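You operate a simulated robot arm through the tools that you are given. There is no shell and no other tool.

You run a simulated robot arm. Do the job below in one go: nothing can be reset, and whatever is moved stays where it is left.

## Task
Swap the stand's roller for the green one and clamp it.
Fine: lift both red clamps first, lay the old roller in the rack's free slot, put both clamps down again.

The check looks at the end state, three seconds after you hand in, the way a careful person would. Anything else that was tipped, shoved, dropped, spilled or broken makes it a failure.

## Robot
A 6-joint arm with a fingered hand, fixed in place. Base frame: the origin is on the floor under the middle of its stand, x ahead of it, y to its left, z up; the work surface is at about z = 0.85. Readings come in m, degrees, newtons and seconds.
With the tool pointing down near the work surface it reaches from about 0.16 to 0.86 m from the base axis. Its first joint turns from -166.0 to 166.0 degrees. Payload 5 kg.
The TCP is the grasp point between the finger pads, 0.036 m short of the fingertips. In the tool frame z runs along the fingers and y along their closing line. The gripper opens to 0.12 m; its body begins 0.042 m behind the TCP. The gripper is a hand of 4 fingers: y runs from the thumb to the fingers, the wrist lies at [-0.019, -0.123, -0.211] in the tool frame, and closing takes about 1.5 s.
Orientation is told as [roll, pitch, yaw] about the base's x, y, z axes, in that order, counted from this pose: with the fingers straight down and the wrist toward the robot, the tool's x, y and z point along [0, 1, 0], [1, 0, 0] and [0, 0, -1] of the base frame.

## Interface
- The arm moves only by the tool drive_tool. Its argument "rows" is a list that holds one entry, the list of rows, each a list of 7 numbers: the shift along the tool's x, y, z in units of 20 mm (1.0 is 20 mm), then the turn, a rotation vector about the tool's x, y, z in units of 5 degrees (1.0 is 5 degrees), then the gripper command, from -1 (shut) to 1 (fully open), values between in proportion. In form: [[[x, y, z, wx, wy, wz, hand], ...]]. A call has 1 to 20 rows; each row shifts and turns the commanded pose from where the row before left it, along the tool's axes as they then stand. A call with a number of a shift or a turn outside -1 to 1 is refused whole. A row lasts 0.2 s, in which the tool goes at most 0.05 m and 8.6 degrees; a call with a longer step from one row to the next is refused whole, and so is a gripper value outside its range. A pose out of reach is approached as far as the arm can. The call stops where the force on the tool passes 70 N (or 10 N more than at its start, if that is more) or the arm is blocked; 0.2 s more then pass. The fingers move at their own pace (about 0.045 m/s each) and stop on an object; they squeeze with about 21 N. The grip force told is the motor's: it shows also when the fingers shut on nothing. Time passes only in rows, and 0.2 s behind the last, so rows that do not move let the fingers close. The reply holds the time, the measured pose of the TCP, the force on the tool along the base axes, the opening and the grip force, in the units named above and with some noise, with the torque about the TCP (base axes, N m) and any sound that the robot's microphone picked up, and new pictures: "show" is both (left out), scene, wrist or none.
- Cameras (640 x 400 px; columns grow to the right, rows downward): "scene" is fixed at [0.2177, 0.6509, 1.7059]; the picture's right is [-0.63, -0.78, 0.00], its down [-0.62, 0.51, -0.60] and it looks along [0.46, -0.38, -0.80] (base axes); focal length 363 px, centre (320, 200). "wrist" rides on the gripper at [0.073, -0.101, -0.142] in the tool frame; the picture's right is [-0.79, 0.29, -0.54], its down [-0.56, -0.70, 0.44] and it looks along [-0.25, 0.65, 0.71] (tool axes); focal length 280 px, centre (320, 200). There is no depth. A picture from a camera that has moved, and an enlarged one, comes with that camera's place and axes in the base frame and with its lens.
- lift_body(by): slides the trunk up (or, below 0, down) by that many m; the arm rides with it, the base frame stays. It gives what a move gives, with no picture.
- preshape(shape): the hand has 4 fingers and takes this shape, open, in about a second: jaw (thumb against the fingers, like two jaws); tri (thumb and two fingers); tip (a fingertip pinch); poke (one finger out to press); point (the index stretched); flat (the hand flat); cup (the hand cupped); fist (a fist). The gripper value then closes the fingers along that shape, each until it touches; the sizes above hold for jaw. It gives what a move gives, with no picture.
- inspect(camera, box): a new picture of the part [left, top, right, bottom] of that camera's present view, enlarged. No time passes.
- finish_job(): hands the job in; it is judged then, once.

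Nothing tells you positions but the pictures and the camera data. Unless the task says otherwise, let go and move clear before handing in.

The tools are called after "Emit:" as a command line: name --argument value ..., lists and objects as JSON in quotes. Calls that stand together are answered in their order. drive_tool: Moves the arm, as the interface text tells. Its arguments: {"type":"object","properties":{"rows":{"type":"array","items":{"type":"array","items":{"type":"array","items":{"type":"number"}}}},"show":{"type":"string","enum":["both","scene","wrist","none"]}},"required":["rows"]} The other tools are called the same way: lift_body (by) moves the trunk up or down; preshape (shape) gives the hand a shape; inspect (camera, box) takes an enlarged picture of a part of a camera's view; finish_job () hands the job in.

At the start:

```text
time_s: 0.0
eef_pos: [0.6106, 0.372, 1.2696]
ee_rot: [-0.1, 0.0, 0.1]
force: [-0.9, -0.9, 0.2]
torque: [-0.02, -0.01, 0.01]
finger_gap: 0.1197
grip_force: 0.0
shape: jaw
trunk travel left (down, up): [-0.75, 0.09]
```

scene: 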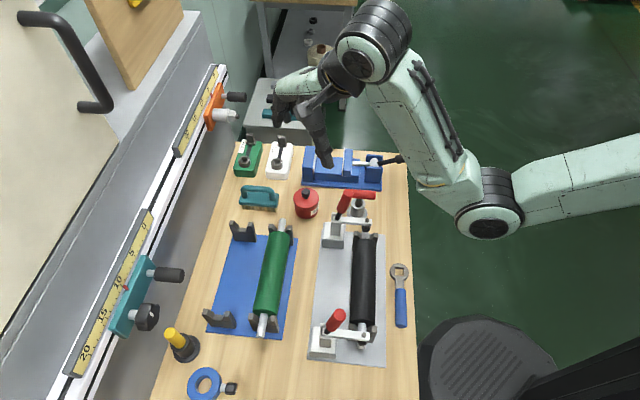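
wrist: 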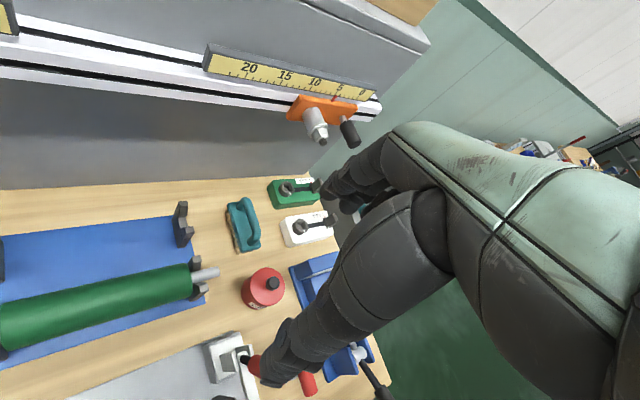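

I see a bench with a blue rack holding the green roller (one free slot beside it) and a grey stand holding a black roller, with two red toggle clamps. I'll look closer before moving.

Emit:
inspect --camera "scene" --box '[290, 170, 430, 380]'

Emit:
inspect --camera "scene" --box '[190, 200, 310, 350]'

Emit:
inspect --camera "scene" --box '[300, 180, 400, 245]'

Emit:
inspect --camera "scene" --box '[300, 300, 400, 370]'

```text
1.90 times, centred on (360, 275) of scene
camera zoom: at [0.2177, 0.6509, 1.7059], right [-0.63, -0.78, 0.0], down [-0.62, 0.51, -0.6], along [0.46, -0.38, -0.8], focal length 692 px, centre (244, 57)
```

zoom: 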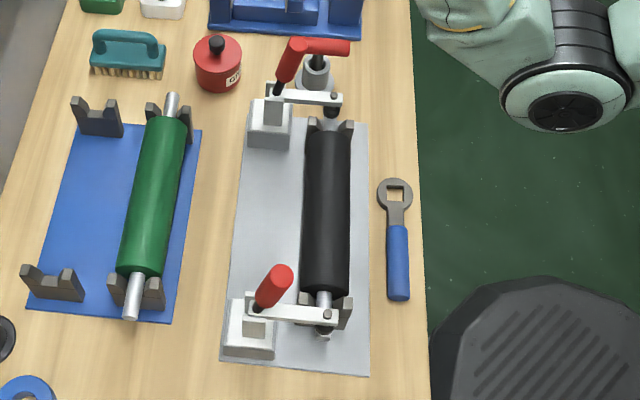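

```text
2.67 times, centred on (250, 275) of scene
camera zoom: at [0.2177, 0.6509, 1.7059], right [-0.63, -0.78, 0.0], down [-0.62, 0.51, -0.6], along [0.46, -0.38, -0.8], focal length 968 px, centre (507, 0)
```

zoom: 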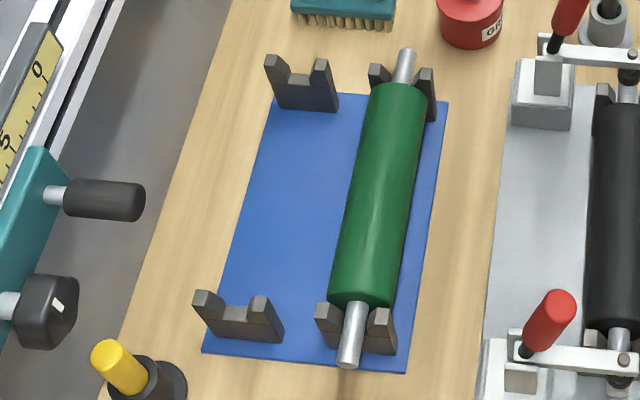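

```text
6.15 times, centred on (350, 212) of scene
camera zoom: at [0.2177, 0.6509, 1.7059], right [-0.63, -0.78, 0.0], down [-0.62, 0.51, -0.6], along [0.46, -0.38, -0.8], focal length 2235 px, centre (135, 123)
```

zoom: 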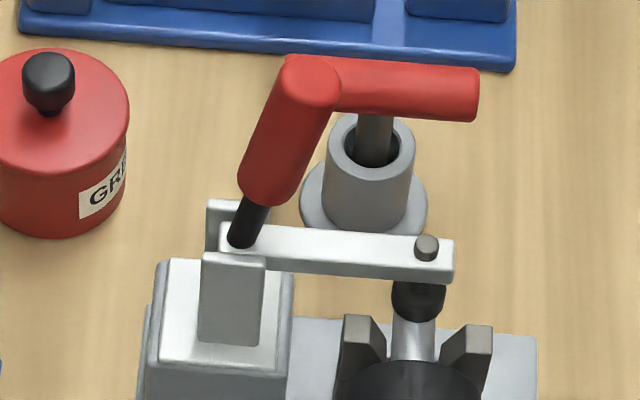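

```text
5.71 times, centred on (350, 335) of scene
camera zoom: at [0.2177, 0.6509, 1.7059], right [-0.63, -0.78, 0.0], down [-0.62, 0.51, -0.6], along [0.46, -0.38, -0.8], focal length 2075 px, centre (149, -571)
```

zoom: 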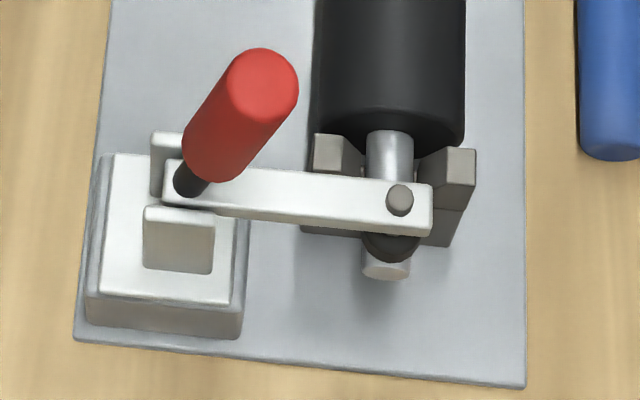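

The stand and rack run at about 45° in the base frame: the black roller's axis is near (0.44, 0.34), the green one's near (0.59, 0.49), and the free slot is just outboard of that. I'll yaw the hand by 45° so it lines up across the rollers, and pull back for a second view to triangulate heights.

Emit:
drive_tool --rows '[[[0, 0, 0, 0, 0, -1, 1], [0, 0, 0, 0, 0, -1, 1], [0, 0, 0, 0, 0, -1, 1], [0, 0, 0, 0, 0, -1, 1], [0, 0, 0, 0, 0, -1, 1], [0, 0, 0, 0, 0, -1, 1], [0, 0, 0, 0, 0, -1, 1], [0, 0, 0, 0, 0, -1, 1], [0, 0, 0, 0, 0, -1, 1]]]' --show "both"

```text
time_s: 2.0
eef_pos: [0.6099, 0.3726, 1.2692]
ee_rot: [0.0, 0.0, 45.0]
force: [-0.3, 0.0, 0.5]
torque: [-0.01, -0.03, 0.0]
finger_gap: 0.1195
grip_force: 0.1
shape: jaw
trunk travel left (down, up): [-0.75, 0.09]
camera wrist: at [0.4878, 0.3517, 1.4134], right [0.76, -0.35, 0.54], down [-0.1, -0.89, -0.44], along [0.64, 0.28, -0.71], focal length 280 px, centre (320, 200)
```

scene: 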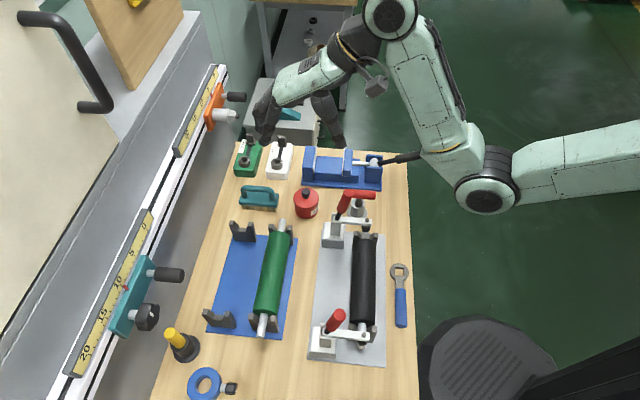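
wrist: 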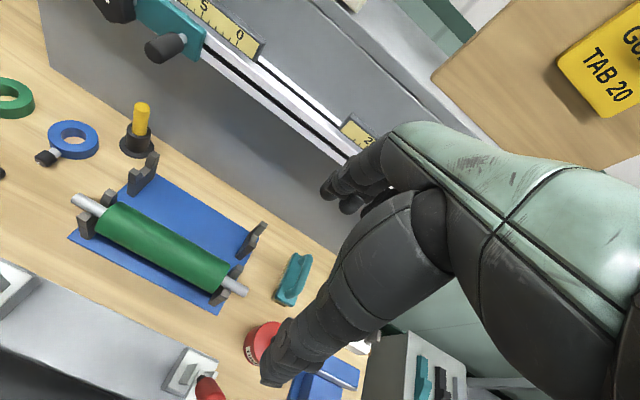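

The yaw went as planned and the hand is clear of everything. Next I'll draw back toward the robot and slightly down so the wrist camera sees the stand and clamps.

Emit:
drive_tool --rows '[[[0.56, -0.98, 0.2, 0, 0, 0, 1], [0.56, -0.98, 0.2, 0, 0, 0, 1], [0.56, -0.98, 0.2, 0, 0, 0, 1], [0.56, -0.98, 0.2, 0, 0, 0, 1], [0.56, -0.98, 0.2, 0, 0, 0, 1], [0.56, -0.98, 0.2, 0, 0, 0, 1], [0.56, -0.98, 0.2, 0, 0, 0, 1], [0.56, -0.98, 0.2, 0, 0, 0, 1], [0.56, -0.98, 0.2, 0, 0, 0, 1], [0.56, -0.98, 0.2, 0, 0, 0, 1], [0.56, -0.98, 0.2, 0, 0, 0, 1], [0.56, -0.98, 0.2, 0, 0, 0, 1], [0.56, -0.98, 0.2, 0, 0, 0, 1], [0.56, -0.98, 0.2, 0, 0, 0, 1], [0.56, -0.98, 0.2, 0, 0, 0, 1]]]' --show "both"

```text
time_s: 5.2
eef_pos: [0.32, 0.3134, 1.141]
ee_rot: [0.0, -0.1, 45.0]
force: [0.4, -0.2, -0.7]
torque: [-0.01, 0.01, 0.0]
finger_gap: 0.1195
grip_force: 0.1
shape: jaw
out of reach, approached as far as the arm can: row 2, 3, 4, 5, 6, 7, 8, 9, 10, 11, 12, 15
trunk travel left (down, up): [-0.75, 0.09]
camera wrist: at [0.197, 0.2931, 1.285], right [0.76, -0.36, 0.54], down [-0.1, -0.89, -0.45], along [0.64, 0.28, -0.71], focal length 280 px, centre (320, 200)
```

scene: 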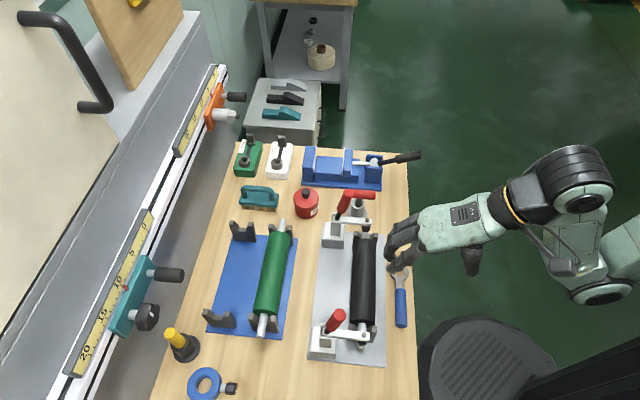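
wrist: 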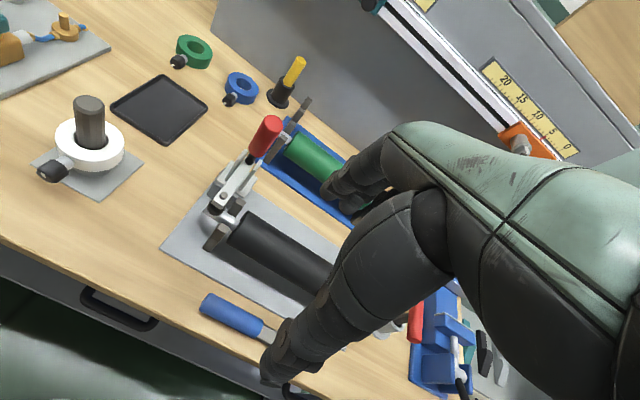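

The arm stopped a bit short of the requested spot because it was out of reach, but the near clamp is now in view. I'll zoom in on it from both cameras.

Emit:
inspect --camera "wrist" --box '[170, 90, 330, 270]'

Emit:
inspect --camera "scene" --box '[300, 180, 420, 270]'

Emit:
inspect --camera "scene" --box '[370, 190, 500, 290]'

```text
2.22 times, centred on (250, 180) of wrist
camera zoom: at [0.197, 0.2931, 1.285], right [0.76, -0.36, 0.54], down [-0.1, -0.89, -0.45], along [0.64, 0.28, -0.71], focal length 623 px, centre (476, 244)
```

zoom: 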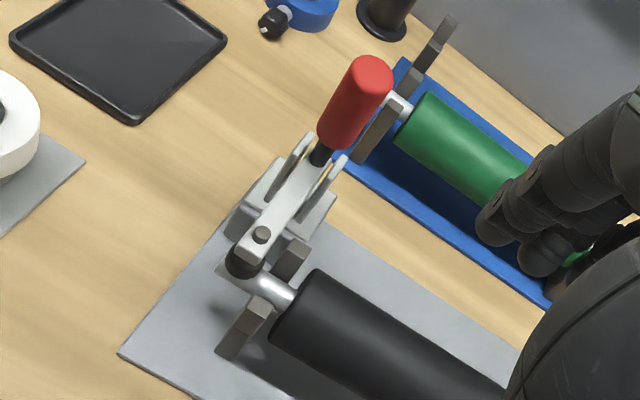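

```text
4.44 times, centred on (360, 225) of scene
camera zoom: at [0.2177, 0.6509, 1.7059], right [-0.63, -0.78, 0.0], down [-0.62, 0.51, -0.6], along [0.46, -0.38, -0.8], focal length 1614 px, centre (142, 89)
```

zoom: 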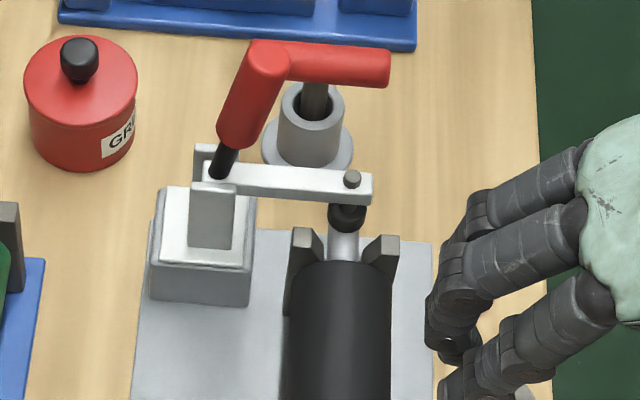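

```text
4.00 times, centred on (435, 240) of scene
camera zoom: at [0.2177, 0.6509, 1.7059], right [-0.63, -0.78, 0.0], down [-0.62, 0.51, -0.6], along [0.46, -0.38, -0.8], focal length 1453 px, centre (-140, 40)
```

zoom: 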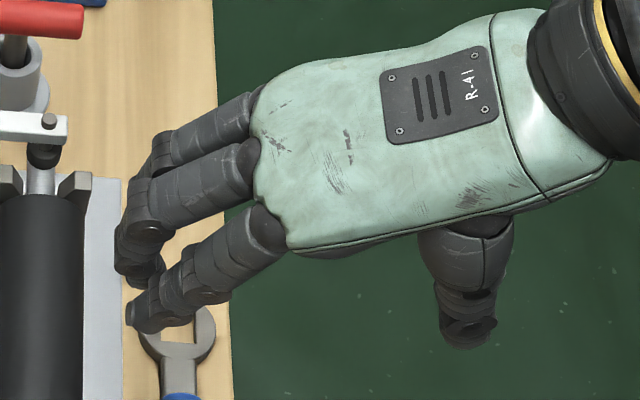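

The near clamp's handle is upright: its base is at about (0.386, 0.494, 0.95), its top at about (0.370, 0.480, 1.066), and it leans slightly toward the roller. At the far clamp, the sideways red bar looks like a separate T-handle tool in a grey cup, so I'll shift toward the far side to see it properly.

Emit:
drive_tool --rows '[[[-0.9, 0, 0, 0, 0, 0, 1], [-0.9, 0, 0, 0, 0, 0, 1], [-0.9, 0, 0, 0, 0, 0, 1], [-0.9, 0, 0, 0, 0, 0, 1], [-0.9, 0, 0, 0, 0, 0, 1], [-0.9, 0, 0, 0, 0, 0, 1], [-0.9, 0, 0, 0, 0, 0, 1], [-0.9, 0, 0, 0, 0, 0, 1], [-0.9, 0, 0, 0, 0, 0, 1], [-0.9, 0, 0, 0, 0, 0, 1], [-0.9, 0, 0, 0, 0, 0, 1], [-0.9, 0, 0, 0, 0, 0, 1]]]' --show "both"

```text
time_s: 7.8
eef_pos: [0.4742, 0.1606, 1.1401]
ee_rot: [0.0, 0.0, 44.9]
force: [0.1, 0.2, -0.2]
torque: [-0.02, -0.05, 0.01]
finger_gap: 0.1198
grip_force: 0.1
shape: jaw
trunk travel left (down, up): [-0.75, 0.09]
camera wrist: at [0.3512, 0.1416, 1.2831], right [0.76, -0.36, 0.54], down [-0.1, -0.89, -0.44], along [0.64, 0.28, -0.71], focal length 280 px, centre (320, 200)
```

scene: 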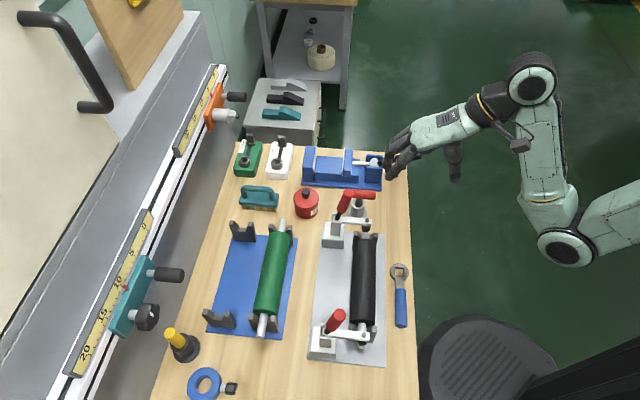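
wrist: 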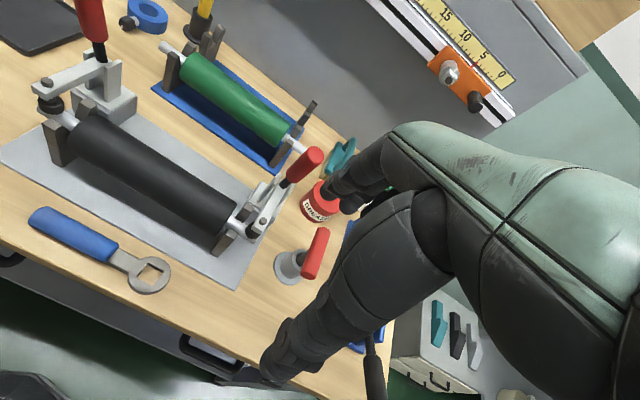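

That confirms it: the far red bar is a separate T-handle tool standing in a grey cup, close to the far clamp, and it must not be touched. I'll zoom in to locate it.

Emit:
inspect --camera "wrist" --box '[200, 130, 360, 300]'

Emit:
inspect --camera "wrist" --box '[0, 0, 200, 190]'

Emit:
inspect --camera "scene" --box '[310, 180, 390, 250]'

```text
2.35 times, centred on (280, 215) of wrist
camera zoom: at [0.3512, 0.1416, 1.2831], right [0.76, -0.36, 0.54], down [-0.1, -0.89, -0.44], along [0.64, 0.28, -0.71], focal length 660 px, centre (414, 165)
```

zoom: 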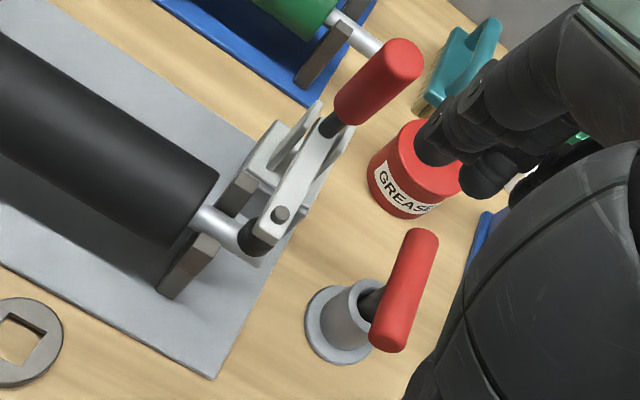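

```text
2.11 times, centred on (100, 95) of wrist
camera zoom: at [0.3512, 0.1416, 1.2831], right [0.76, -0.36, 0.54], down [-0.1, -0.89, -0.44], along [0.64, 0.28, -0.71], focal length 590 px, centre (783, 421)
```

zoom: 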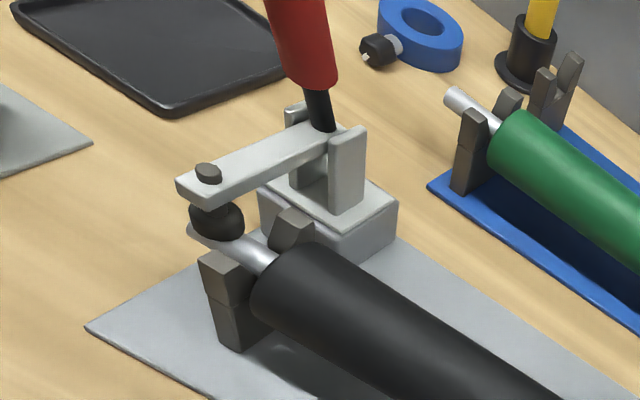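

```text
5.71 times, centred on (350, 215) of scene
camera zoom: at [0.2177, 0.6509, 1.7059], right [-0.63, -0.78, 0.0], down [-0.62, 0.51, -0.6], along [0.46, -0.38, -0.8], focal length 2075 px, centre (149, 114)
```

zoom: 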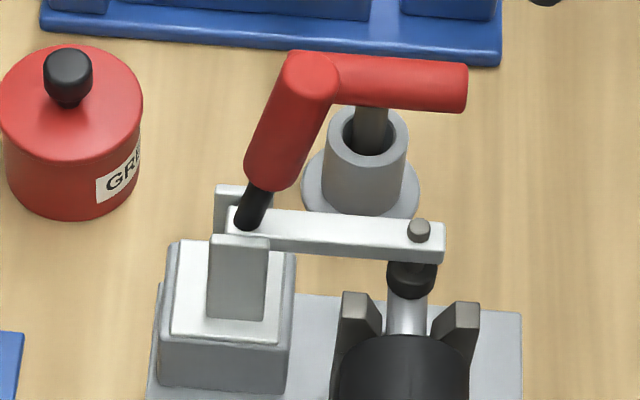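

The far handle top is near (0.566, 0.284, 1.062). The T-handle tool is about 0.10 m beyond it and low, near (0.614, 0.192, 0.93). I'll close the hand here in free air to see its pushing profile.

Emit:
drive_tool --rows '[[[0, 0, 0, 0, 0, 0, -1], [0, 0, 0, 0, 0, 0, -1], [0, 0, 0, 0, 0, 0, -1], [0, 0, 0, 0, 0, 0, -1], [0, 0, 0, 0, 0, 0, -1], [0, 0, 0, 0, 0, 0, -1], [0, 0, 0, 0, 0, 0, -1], [0, 0, 0, 0, 0, 0, -1]]]' --show "both"

Emit:
inspect --camera "scene" --box '[370, 80, 500, 200]'

```text
time_s: 9.6
eef_pos: [0.4736, 0.1626, 1.1397]
ee_rot: [0.0, 0.0, 45.0]
force: [0.8, -0.8, -0.4]
torque: [0.02, 0.01, -0.01]
finger_gap: 0.0
grip_force: 20.8
shape: jaw
trunk travel left (down, up): [-0.75, 0.09]
camera wrist: at [0.3506, 0.1423, 1.2833], right [0.76, -0.36, 0.54], down [-0.1, -0.89, -0.44], along [0.64, 0.28, -0.71], focal length 280 px, centre (320, 200)
```

scene: 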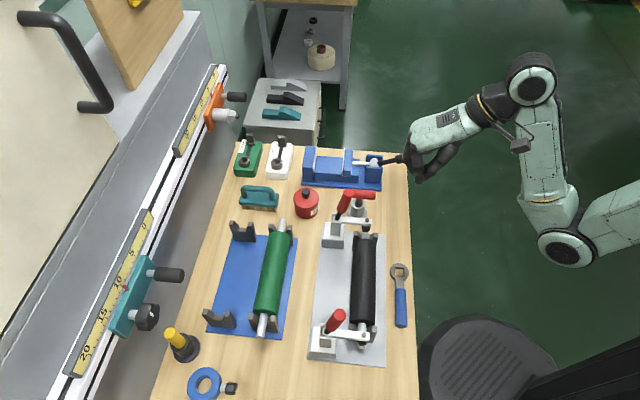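
wrist: 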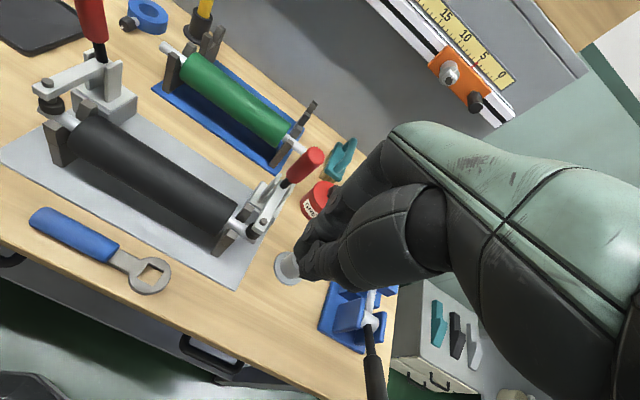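

```text
3.33 times, centred on (435, 140) of scene
camera zoom: at [0.2177, 0.6509, 1.7059], right [-0.63, -0.78, 0.0], down [-0.62, 0.51, -0.6], along [0.46, -0.38, -0.8], focal length 1211 px, centre (-63, 400)
```

zoom: 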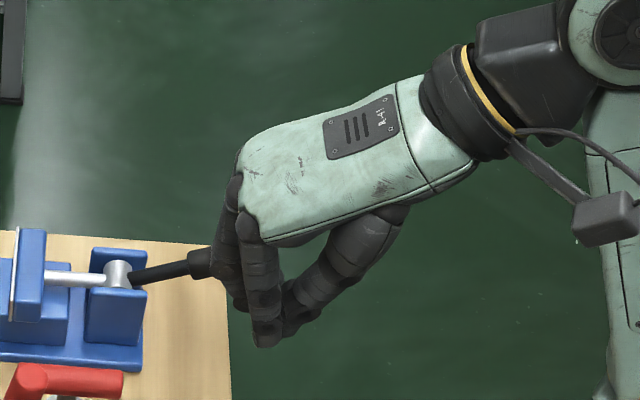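

The closed hand makes a compact wedge whose finger backs face outward, so it can push a handle outboard and raise the clamp arm. I'll bring it to the roller side of the far handle, with the fingertips at about z 1.01.

Emit:
drive_tool --rows '[[[0.21, 0.3, 0.95, 0, 0, 0, -1], [0.21, 0.3, 0.95, 0, 0, 0, -1], [0.21, 0.3, 0.95, 0, 0, 0, -1], [0.21, 0.3, 0.95, 0, 0, 0, -1], [0.21, 0.3, 0.95, 0, 0, 0, -1]]]' --show "both"

Emit:
inspect --camera "scene" --box '[300, 130, 460, 260]'

Emit:
inspect --camera "wrist" --box '[200, 80, 440, 300]'

```text
time_s: 10.8
eef_pos: [0.4791, 0.1976, 1.0469]
ee_rot: [0.0, -0.1, 45.0]
force: [-0.1, 0.0, 0.2]
torque: [0.04, 0.01, 0.01]
finger_gap: 0.0
grip_force: 20.7
shape: jaw
trunk travel left (down, up): [-0.75, 0.09]
camera wrist: at [0.3567, 0.1782, 1.19], right [0.76, -0.35, 0.54], down [-0.1, -0.89, -0.44], along [0.64, 0.28, -0.71], focal length 280 px, centre (320, 200)
```

scene: 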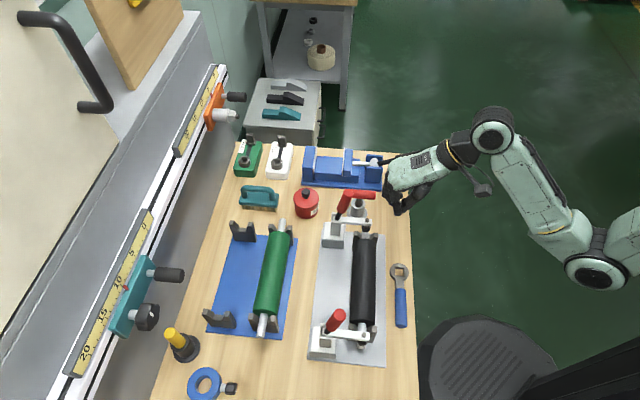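
wrist: 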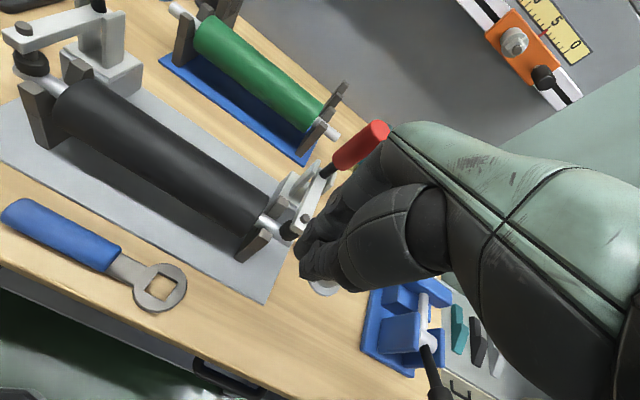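

```text
3.08 times, centred on (380, 195) of scene
camera zoom: at [0.2177, 0.6509, 1.7059], right [-0.63, -0.78, 0.0], down [-0.62, 0.51, -0.6], along [0.46, -0.38, -0.8], focal length 1118 px, centre (135, 215)
```

zoom: 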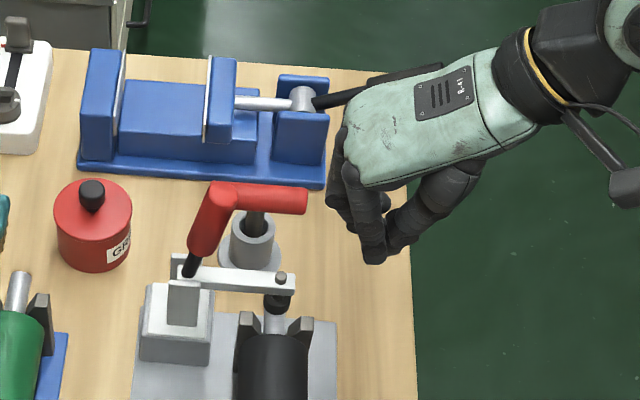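

```text
1.82 times, centred on (320, 190) of wrist
camera zoom: at [0.3567, 0.1782, 1.19], right [0.76, -0.35, 0.54], down [-0.1, -0.89, -0.44], along [0.64, 0.28, -0.71], focal length 510 px, centre (320, 218)
```

zoom: 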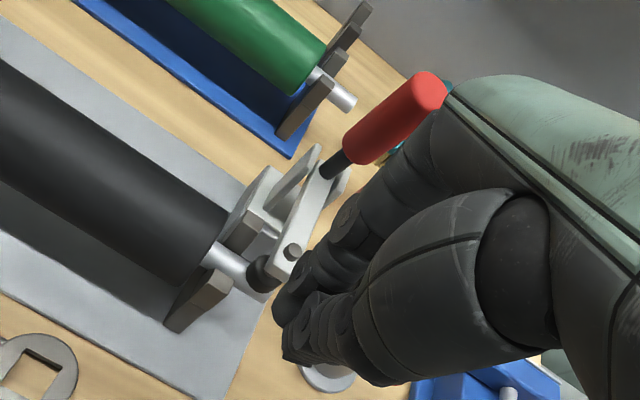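

The hand is lined up with the far handle (along-roller offset 0.199 for both). I'll push outboard now, slowing near contact and watching the forces.

Emit:
drive_tool --rows '[[[0, 1, 0, 0, 0, 0, -1], [0, 1, 0, 0, 0, 0, -1], [0, 1, 0, 0, 0, 0, -1], [0, 0.5, 0, 0, 0, 0, -1], [0, 0.5, 0, 0, 0, 0, -1], [0, 0.5, 0, 0, 0, 0, -1], [0, 0.5, 0, 0, 0, 0, -1]]]' --show "both"

Emit:
inspect --camera "scene" --box '[300, 130, 460, 260]'

Emit:
inspect --camera "wrist" --box '[200, 80, 440, 300]'

```text
time_s: 12.4
eef_pos: [0.5533, 0.2669, 1.0467]
ee_rot: [0.1, -0.3, 45.0]
force: [3.3, -9.2, 8.1]
torque: [0.35, -0.17, -0.39]
finger_gap: 0.0
grip_force: 20.3
shape: jaw
trunk travel left (down, up): [-0.75, 0.09]
camera wrist: at [0.4283, 0.2467, 1.191], right [0.76, -0.36, 0.54], down [-0.1, -0.89, -0.45], along [0.64, 0.28, -0.71], focal length 280 px, centre (320, 200)
```

scene: 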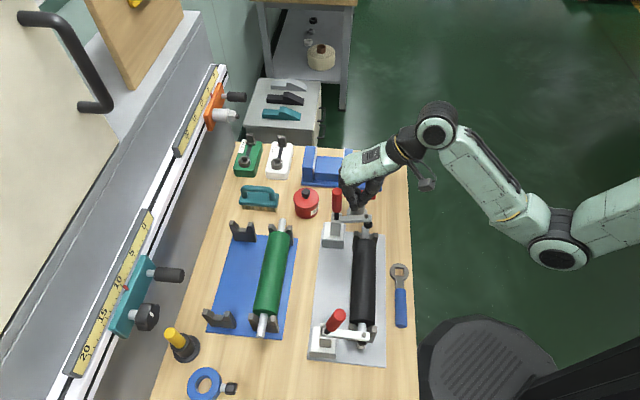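
wrist: 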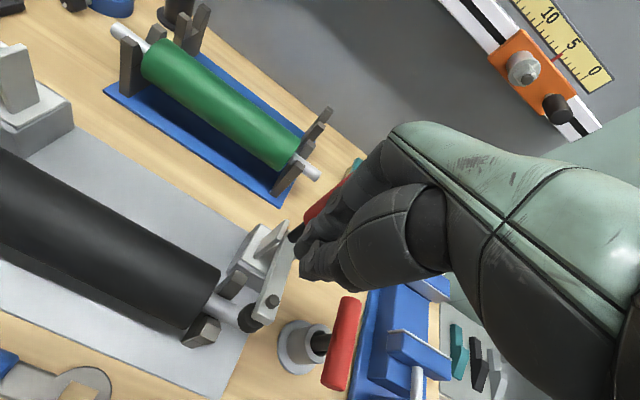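

```text
3.08 times, centred on (380, 195) of scene
camera zoom: at [0.2177, 0.6509, 1.7059], right [-0.63, -0.78, 0.0], down [-0.62, 0.51, -0.6], along [0.46, -0.38, -0.8], focal length 1118 px, centre (135, 215)
```

zoom: 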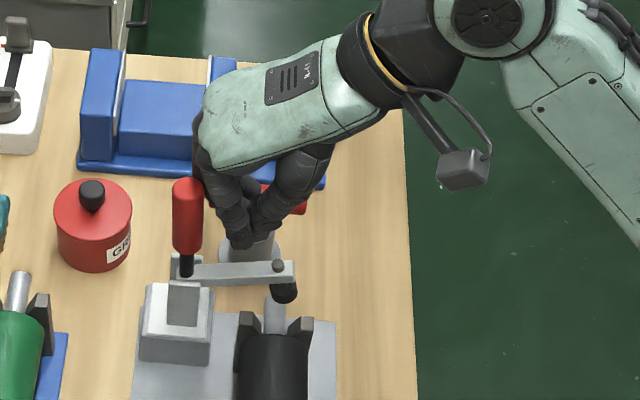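

```text
1.82 times, centred on (320, 190) of wrist
camera zoom: at [0.4283, 0.2467, 1.191], right [0.76, -0.36, 0.54], down [-0.1, -0.89, -0.45], along [0.64, 0.28, -0.71], focal length 510 px, centre (320, 218)
```

zoom: 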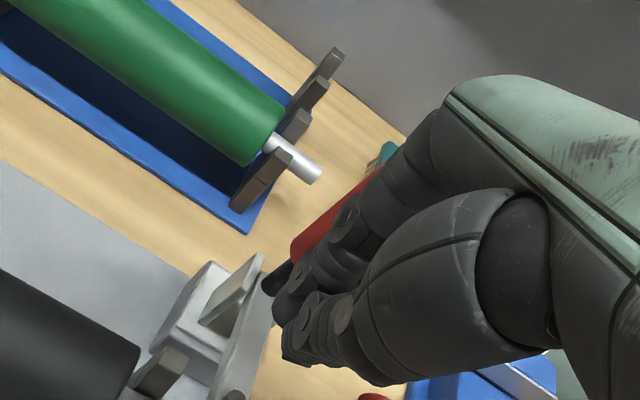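

The handle has swung and the arm is lifting, but the sideways force says the handle is riding on the index finger's edge. I'll back off slightly, shift toward the near side so it meets the middle of the fingers, and push again.

Emit:
drive_tool --rows '[[[0, -1, 0, 0, 0, 0, -1], [0, -1, 0, 0, 0, 0, -1], [0.8, 0, 0, 0, 0, 0, -1]]]' --show "both"

Emit:
inspect --camera "scene" --box '[300, 130, 460, 260]'

Emit:
inspect --camera "wrist" --box '[200, 80, 440, 300]'

```text
time_s: 13.2
eef_pos: [0.5114, 0.2499, 1.0466]
ee_rot: [0.0, -0.1, 44.9]
force: [0.0, -0.1, -0.1]
torque: [-0.02, -0.02, -0.01]
finger_gap: 0.0
grip_force: 20.6
shape: jaw
trunk travel left (down, up): [-0.75, 0.09]
camera wrist: at [0.3882, 0.2297, 1.1906], right [0.76, -0.35, 0.54], down [-0.1, -0.89, -0.44], along [0.64, 0.28, -0.71], focal length 280 px, centre (320, 200)
```

scene: 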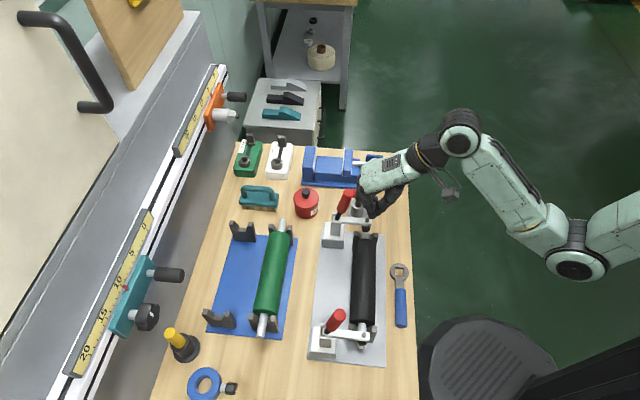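
wrist: 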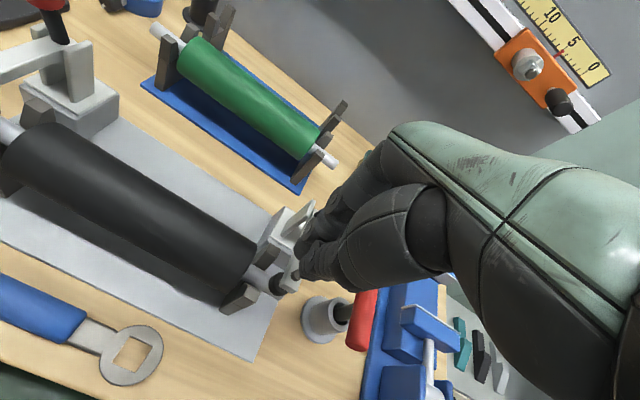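

```text
3.08 times, centred on (380, 195) of scene
camera zoom: at [0.2177, 0.6509, 1.7059], right [-0.63, -0.78, 0.0], down [-0.62, 0.51, -0.6], along [0.46, -0.38, -0.8], focal length 1118 px, centre (135, 215)
```

zoom: 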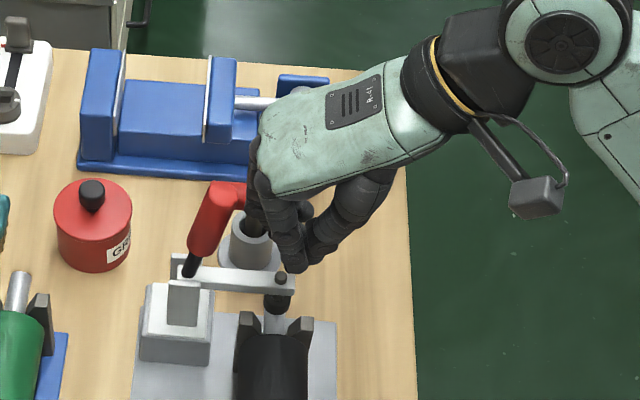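

```text
1.82 times, centred on (320, 190) of wrist
camera zoom: at [0.3882, 0.2297, 1.1906], right [0.76, -0.35, 0.54], down [-0.1, -0.89, -0.44], along [0.64, 0.28, -0.71], focal length 510 px, centre (320, 218)
```

zoom: 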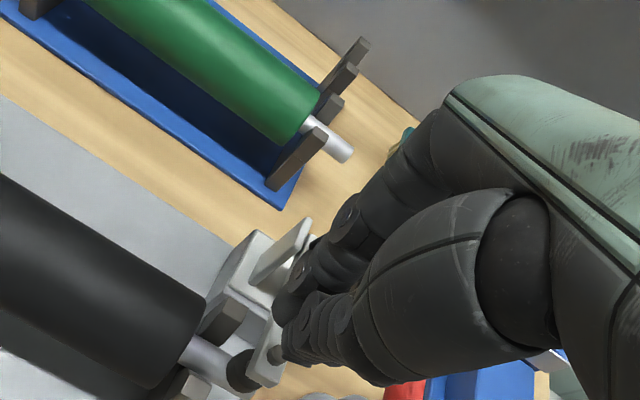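

With no push, the handle sprang back to its start. The hand is now centred on it, so I'll push further outboard.

Emit:
drive_tool --rows '[[[0, 0.7, 0, 0, 0, 0, -1], [0, 0.7, 0, 0, 0, 0, -1], [0, 0.7, 0, 0, 0, 0, -1], [0, 0.7, 0, 0, 0, 0, -1], [0, 0.7, 0, 0, 0, 0, -1], [0, 0.7, 0, 0, 0, 0, -1]]]' --show "both"

Emit:
inspect --camera "scene" --box '[270, 130, 430, 260]'

Emit:
inspect --camera "wrist" --box '[200, 80, 440, 300]'

```text
time_s: 14.6
eef_pos: [0.5703, 0.311, 1.0463]
ee_rot: [0.0, 0.0, 45.0]
force: [-0.4, -0.2, 0.2]
torque: [-0.03, -0.03, 0.0]
finger_gap: 0.0001
grip_force: 20.3
shape: jaw
trunk travel left (down, up): [-0.75, 0.09]
camera wrist: at [0.4473, 0.2907, 1.19], right [0.76, -0.35, 0.54], down [-0.1, -0.89, -0.44], along [0.64, 0.28, -0.71], focal length 280 px, centre (320, 200)
```

scene: 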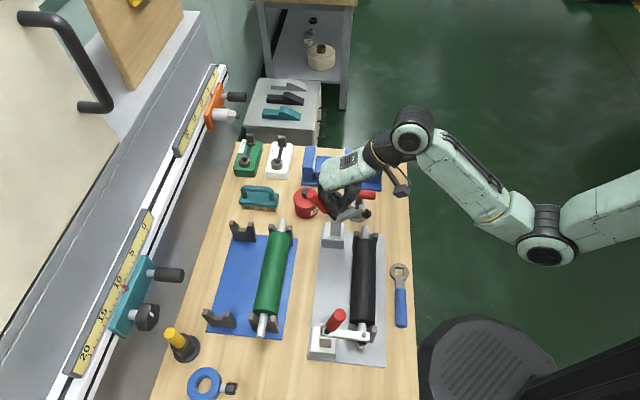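
wrist: 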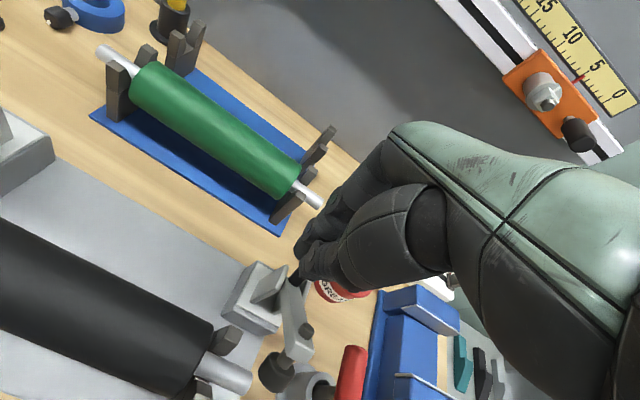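

```text
3.08 times, centred on (350, 195) of scene
camera zoom: at [0.2177, 0.6509, 1.7059], right [-0.63, -0.78, 0.0], down [-0.62, 0.51, -0.6], along [0.46, -0.38, -0.8], focal length 1118 px, centre (228, 215)
```

zoom: 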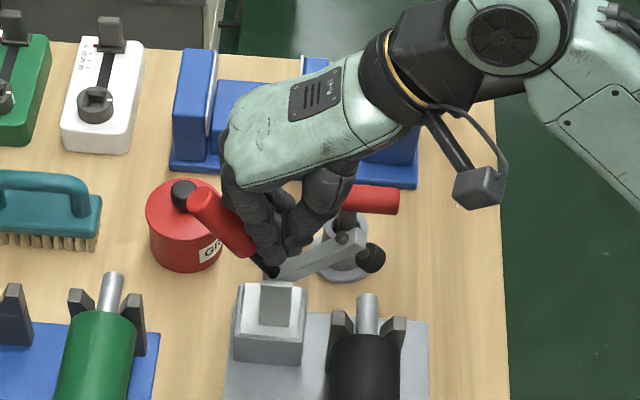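

```text
1.82 times, centred on (320, 190) of wrist
camera zoom: at [0.4473, 0.2907, 1.19], right [0.76, -0.35, 0.54], down [-0.1, -0.89, -0.44], along [0.64, 0.28, -0.71], focal length 510 px, centre (320, 218)
```

zoom: 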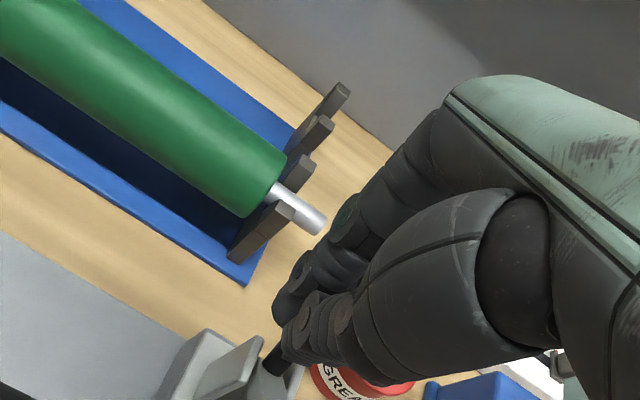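

The far clamp is opening cleanly: the handle leans outboard, the arm is raised and the force is near zero. I'll keep pushing outboard and slightly down to open it fully.

Emit:
drive_tool --rows '[[[0, 0.6, 0.2, 0, 0, 0, -1], [0, 0.6, 0.2, 0, 0, 0, -1], [0, 0.6, 0.3, 0, 0, 0, -1], [0, 0.5, 0.4, 0, 0, 0, -1]]]' --show "both"

Emit:
inspect --camera "scene" --box '[270, 130, 430, 260]'

Emit:
inspect --camera "wrist" --box '[200, 120, 400, 320]'

```text
time_s: 15.6
eef_pos: [0.5997, 0.339, 1.0333]
ee_rot: [-0.2, -0.8, 44.9]
force: [-10.3, -18.0, 32.0]
torque: [-0.53, -0.1, -0.29]
finger_gap: 0.0
grip_force: 21.0
shape: jaw
trunk travel left (down, up): [-0.75, 0.09]
camera wrist: at [0.4756, 0.3171, 1.1741], right [0.75, -0.36, 0.55], down [-0.1, -0.89, -0.45], along [0.65, 0.29, -0.7], focal length 280 px, centre (320, 200)
```

scene: 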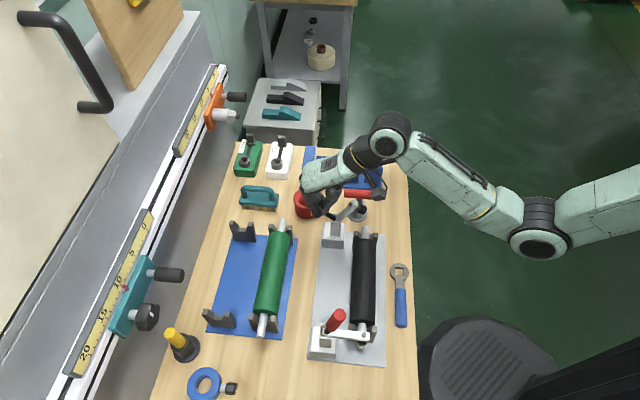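
wrist: 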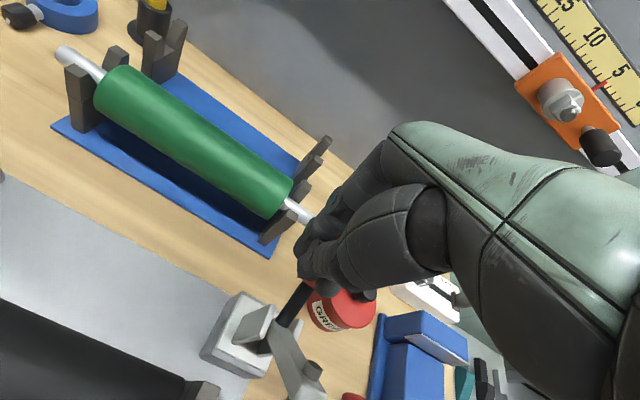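

```text
3.08 times, centred on (350, 195) of scene
camera zoom: at [0.2177, 0.6509, 1.7059], right [-0.63, -0.78, 0.0], down [-0.62, 0.51, -0.6], along [0.46, -0.38, -0.8], focal length 1118 px, centre (228, 215)
```

zoom: 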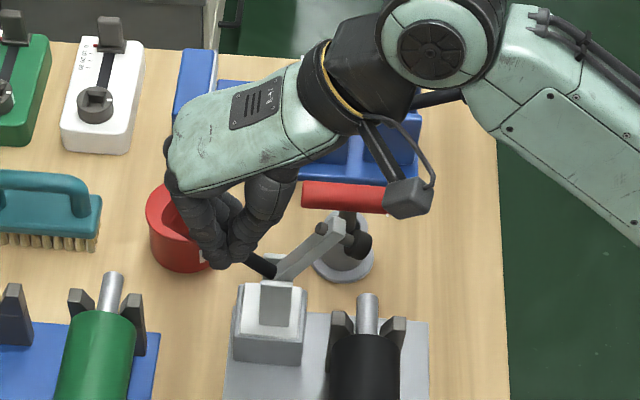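

```text
2.00 times, centred on (300, 220) of wrist
camera zoom: at [0.4756, 0.3171, 1.1741], right [0.75, -0.36, 0.55], down [-0.1, -0.89, -0.45], along [0.65, 0.29, -0.7], focal length 561 px, centre (360, 160)
```

zoom: 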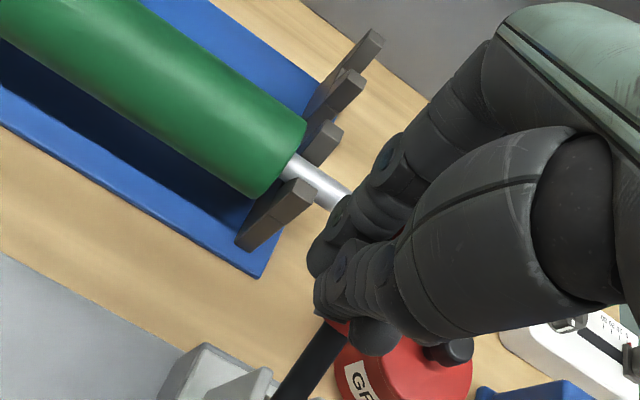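

Resistance built up with the arm raised about 60°, so it looks like the clamp has reached its open stop. I'll retreat straight up, so the thumb doesn't pull the arm back down, and check that it stays open.

Emit:
drive_tool --rows '[[[0, 0, -0.5, 0, 0, 0, -1], [0, 0, -1, 0, 0, 0, -1], [0, 0, -1, 0, 0, 0, -1], [0, 0, -1, 0, 0, 0, -1], [0, 0, -1, 0, 0, 0, -1], [0, 0, -1, 0, 0, 0, -1], [0, 0, -1, 0, 0, 0, -1]]]' --show "both"

Emit:
inspect --camera "scene" --box '[270, 130, 430, 260]'

Emit:
inspect --camera "wrist" --box '[180, 160, 380, 360]'

```text
time_s: 17.2
eef_pos: [0.6039, 0.3429, 1.1529]
ee_rot: [0.0, 0.1, 45.0]
force: [0.4, -0.4, -0.4]
torque: [0.01, 0.02, 0.01]
finger_gap: 0.0
grip_force: 20.6
shape: jaw
trunk travel left (down, up): [-0.75, 0.09]
camera wrist: at [0.4808, 0.3225, 1.2975], right [0.76, -0.35, 0.54], down [-0.1, -0.89, -0.44], along [0.64, 0.28, -0.71], focal length 280 px, centre (320, 200)
```

scene: 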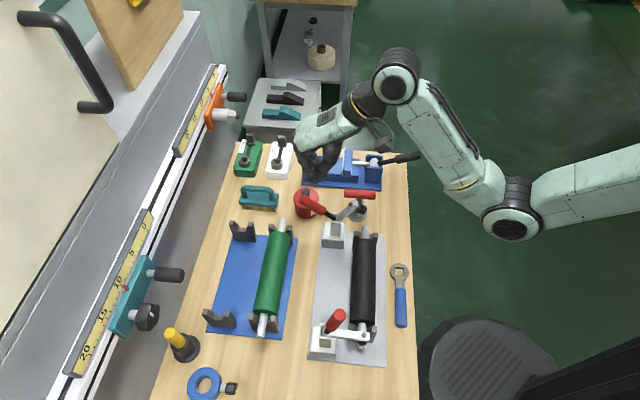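
wrist: 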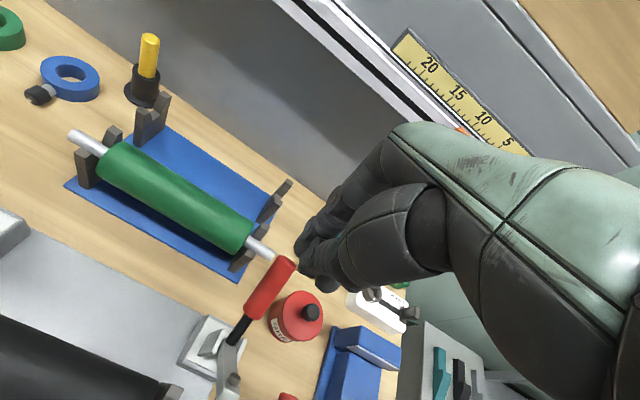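

```text
3.08 times, centred on (350, 195) of scene
camera zoom: at [0.2177, 0.6509, 1.7059], right [-0.63, -0.78, 0.0], down [-0.62, 0.51, -0.6], along [0.46, -0.38, -0.8], focal length 1118 px, centre (228, 215)
```

zoom: 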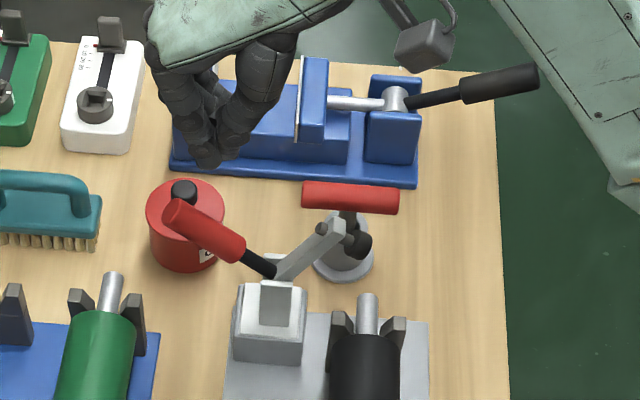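

```text
2.00 times, centred on (280, 260) of wrist
camera zoom: at [0.4808, 0.3225, 1.2975], right [0.76, -0.35, 0.54], down [-0.1, -0.89, -0.44], along [0.64, 0.28, -0.71], focal length 561 px, centre (400, 80)
```

zoom: 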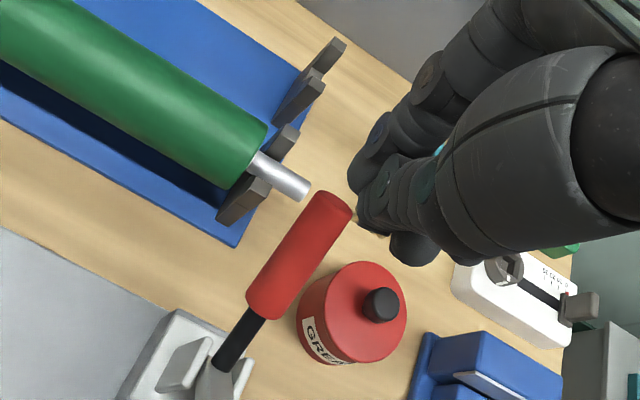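

The far clamp stays open, with its arm up and handle leaning outboard. Now I'll move over to the roller side of the near clamp handle using the same offset.

Emit:
drive_tool --rows '[[[0.99, -0.68, 0, 0, 0, 0, -1], [0.99, -0.68, 0, 0, 0, 0, -1], [0.99, -0.68, 0, 0, 0, 0, -1], [0.99, -0.68, 0, 0, 0, 0, -1], [0.99, -0.68, 0, 0, 0, 0, -1], [0.99, -0.68, 0, 0, 0, 0, -1], [0.99, -0.68, 0, 0, 0, 0, -1], [0.99, -0.68, 0, 0, 0, 0, -1], [0.99, -0.68, 0, 0, 0, 0, -1], [0.99, -0.68, 0, 0, 0, 0, -1], [0.99, -0.68, 0, 0, 0, 0, -1], [0.99, -0.68, 0, 0, 0, 0, -1], [0.99, -0.68, 0, 0, 0, 0, -1], [0.99, -0.68, 0, 0, 0, 0, -1]]]' --show "both"

Emit:
inspect --camera "scene" --box '[300, 220, 460, 370]'

Emit:
inspect --camera "wrist" --box '[180, 80, 420, 280]'

```text
time_s: 20.2
eef_pos: [0.2725, 0.4047, 1.15]
ee_rot: [-0.1, -0.3, 45.0]
force: [-0.6, -0.1, 0.4]
torque: [-0.03, -0.01, -0.02]
finger_gap: 0.0
grip_force: 20.8
shape: jaw
out of reach, approached as far as the arm can: row 14
trunk travel left (down, up): [-0.75, 0.09]
camera wrist: at [0.1498, 0.3832, 1.2934], right [0.76, -0.36, 0.54], down [-0.1, -0.89, -0.45], along [0.64, 0.29, -0.71], focal length 280 px, centre (320, 200)
```

scene: 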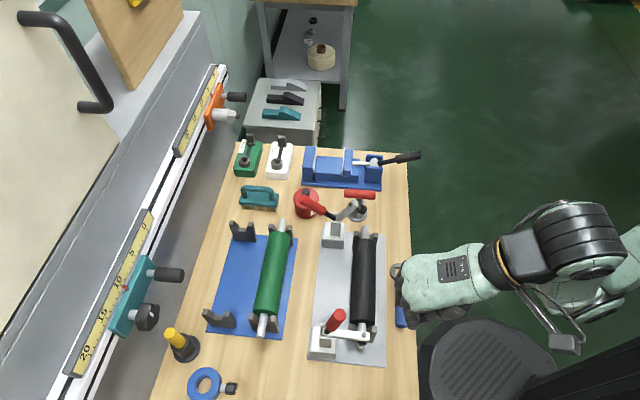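
wrist: 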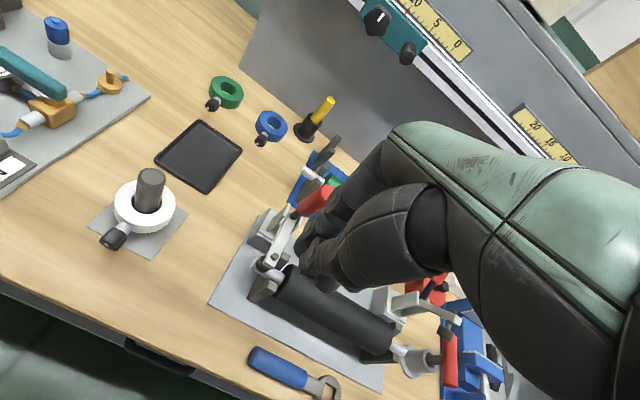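

```text
2.67 times, centred on (380, 295) of scene
camera zoom: at [0.2177, 0.6509, 1.7059], right [-0.63, -0.78, 0.0], down [-0.62, 0.51, -0.6], along [0.46, -0.38, -0.8], focal length 968 px, centre (160, -53)
```

zoom: 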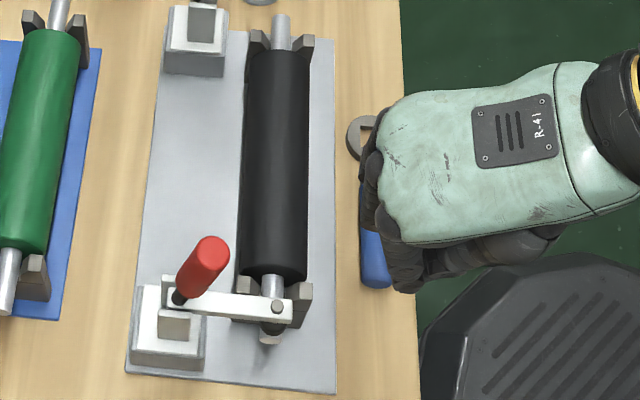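

```text
2.00 times, centred on (300, 180) of wrist
camera zoom: at [0.1498, 0.3832, 1.2934], right [0.76, -0.36, 0.54], down [-0.1, -0.89, -0.45], along [0.64, 0.29, -0.71], focal length 561 px, centre (360, 240)
```

zoom: 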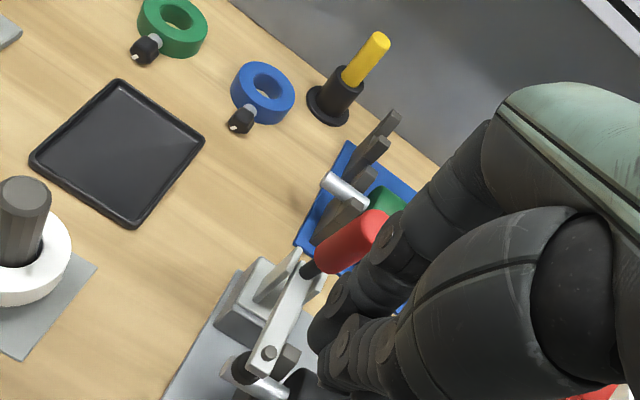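

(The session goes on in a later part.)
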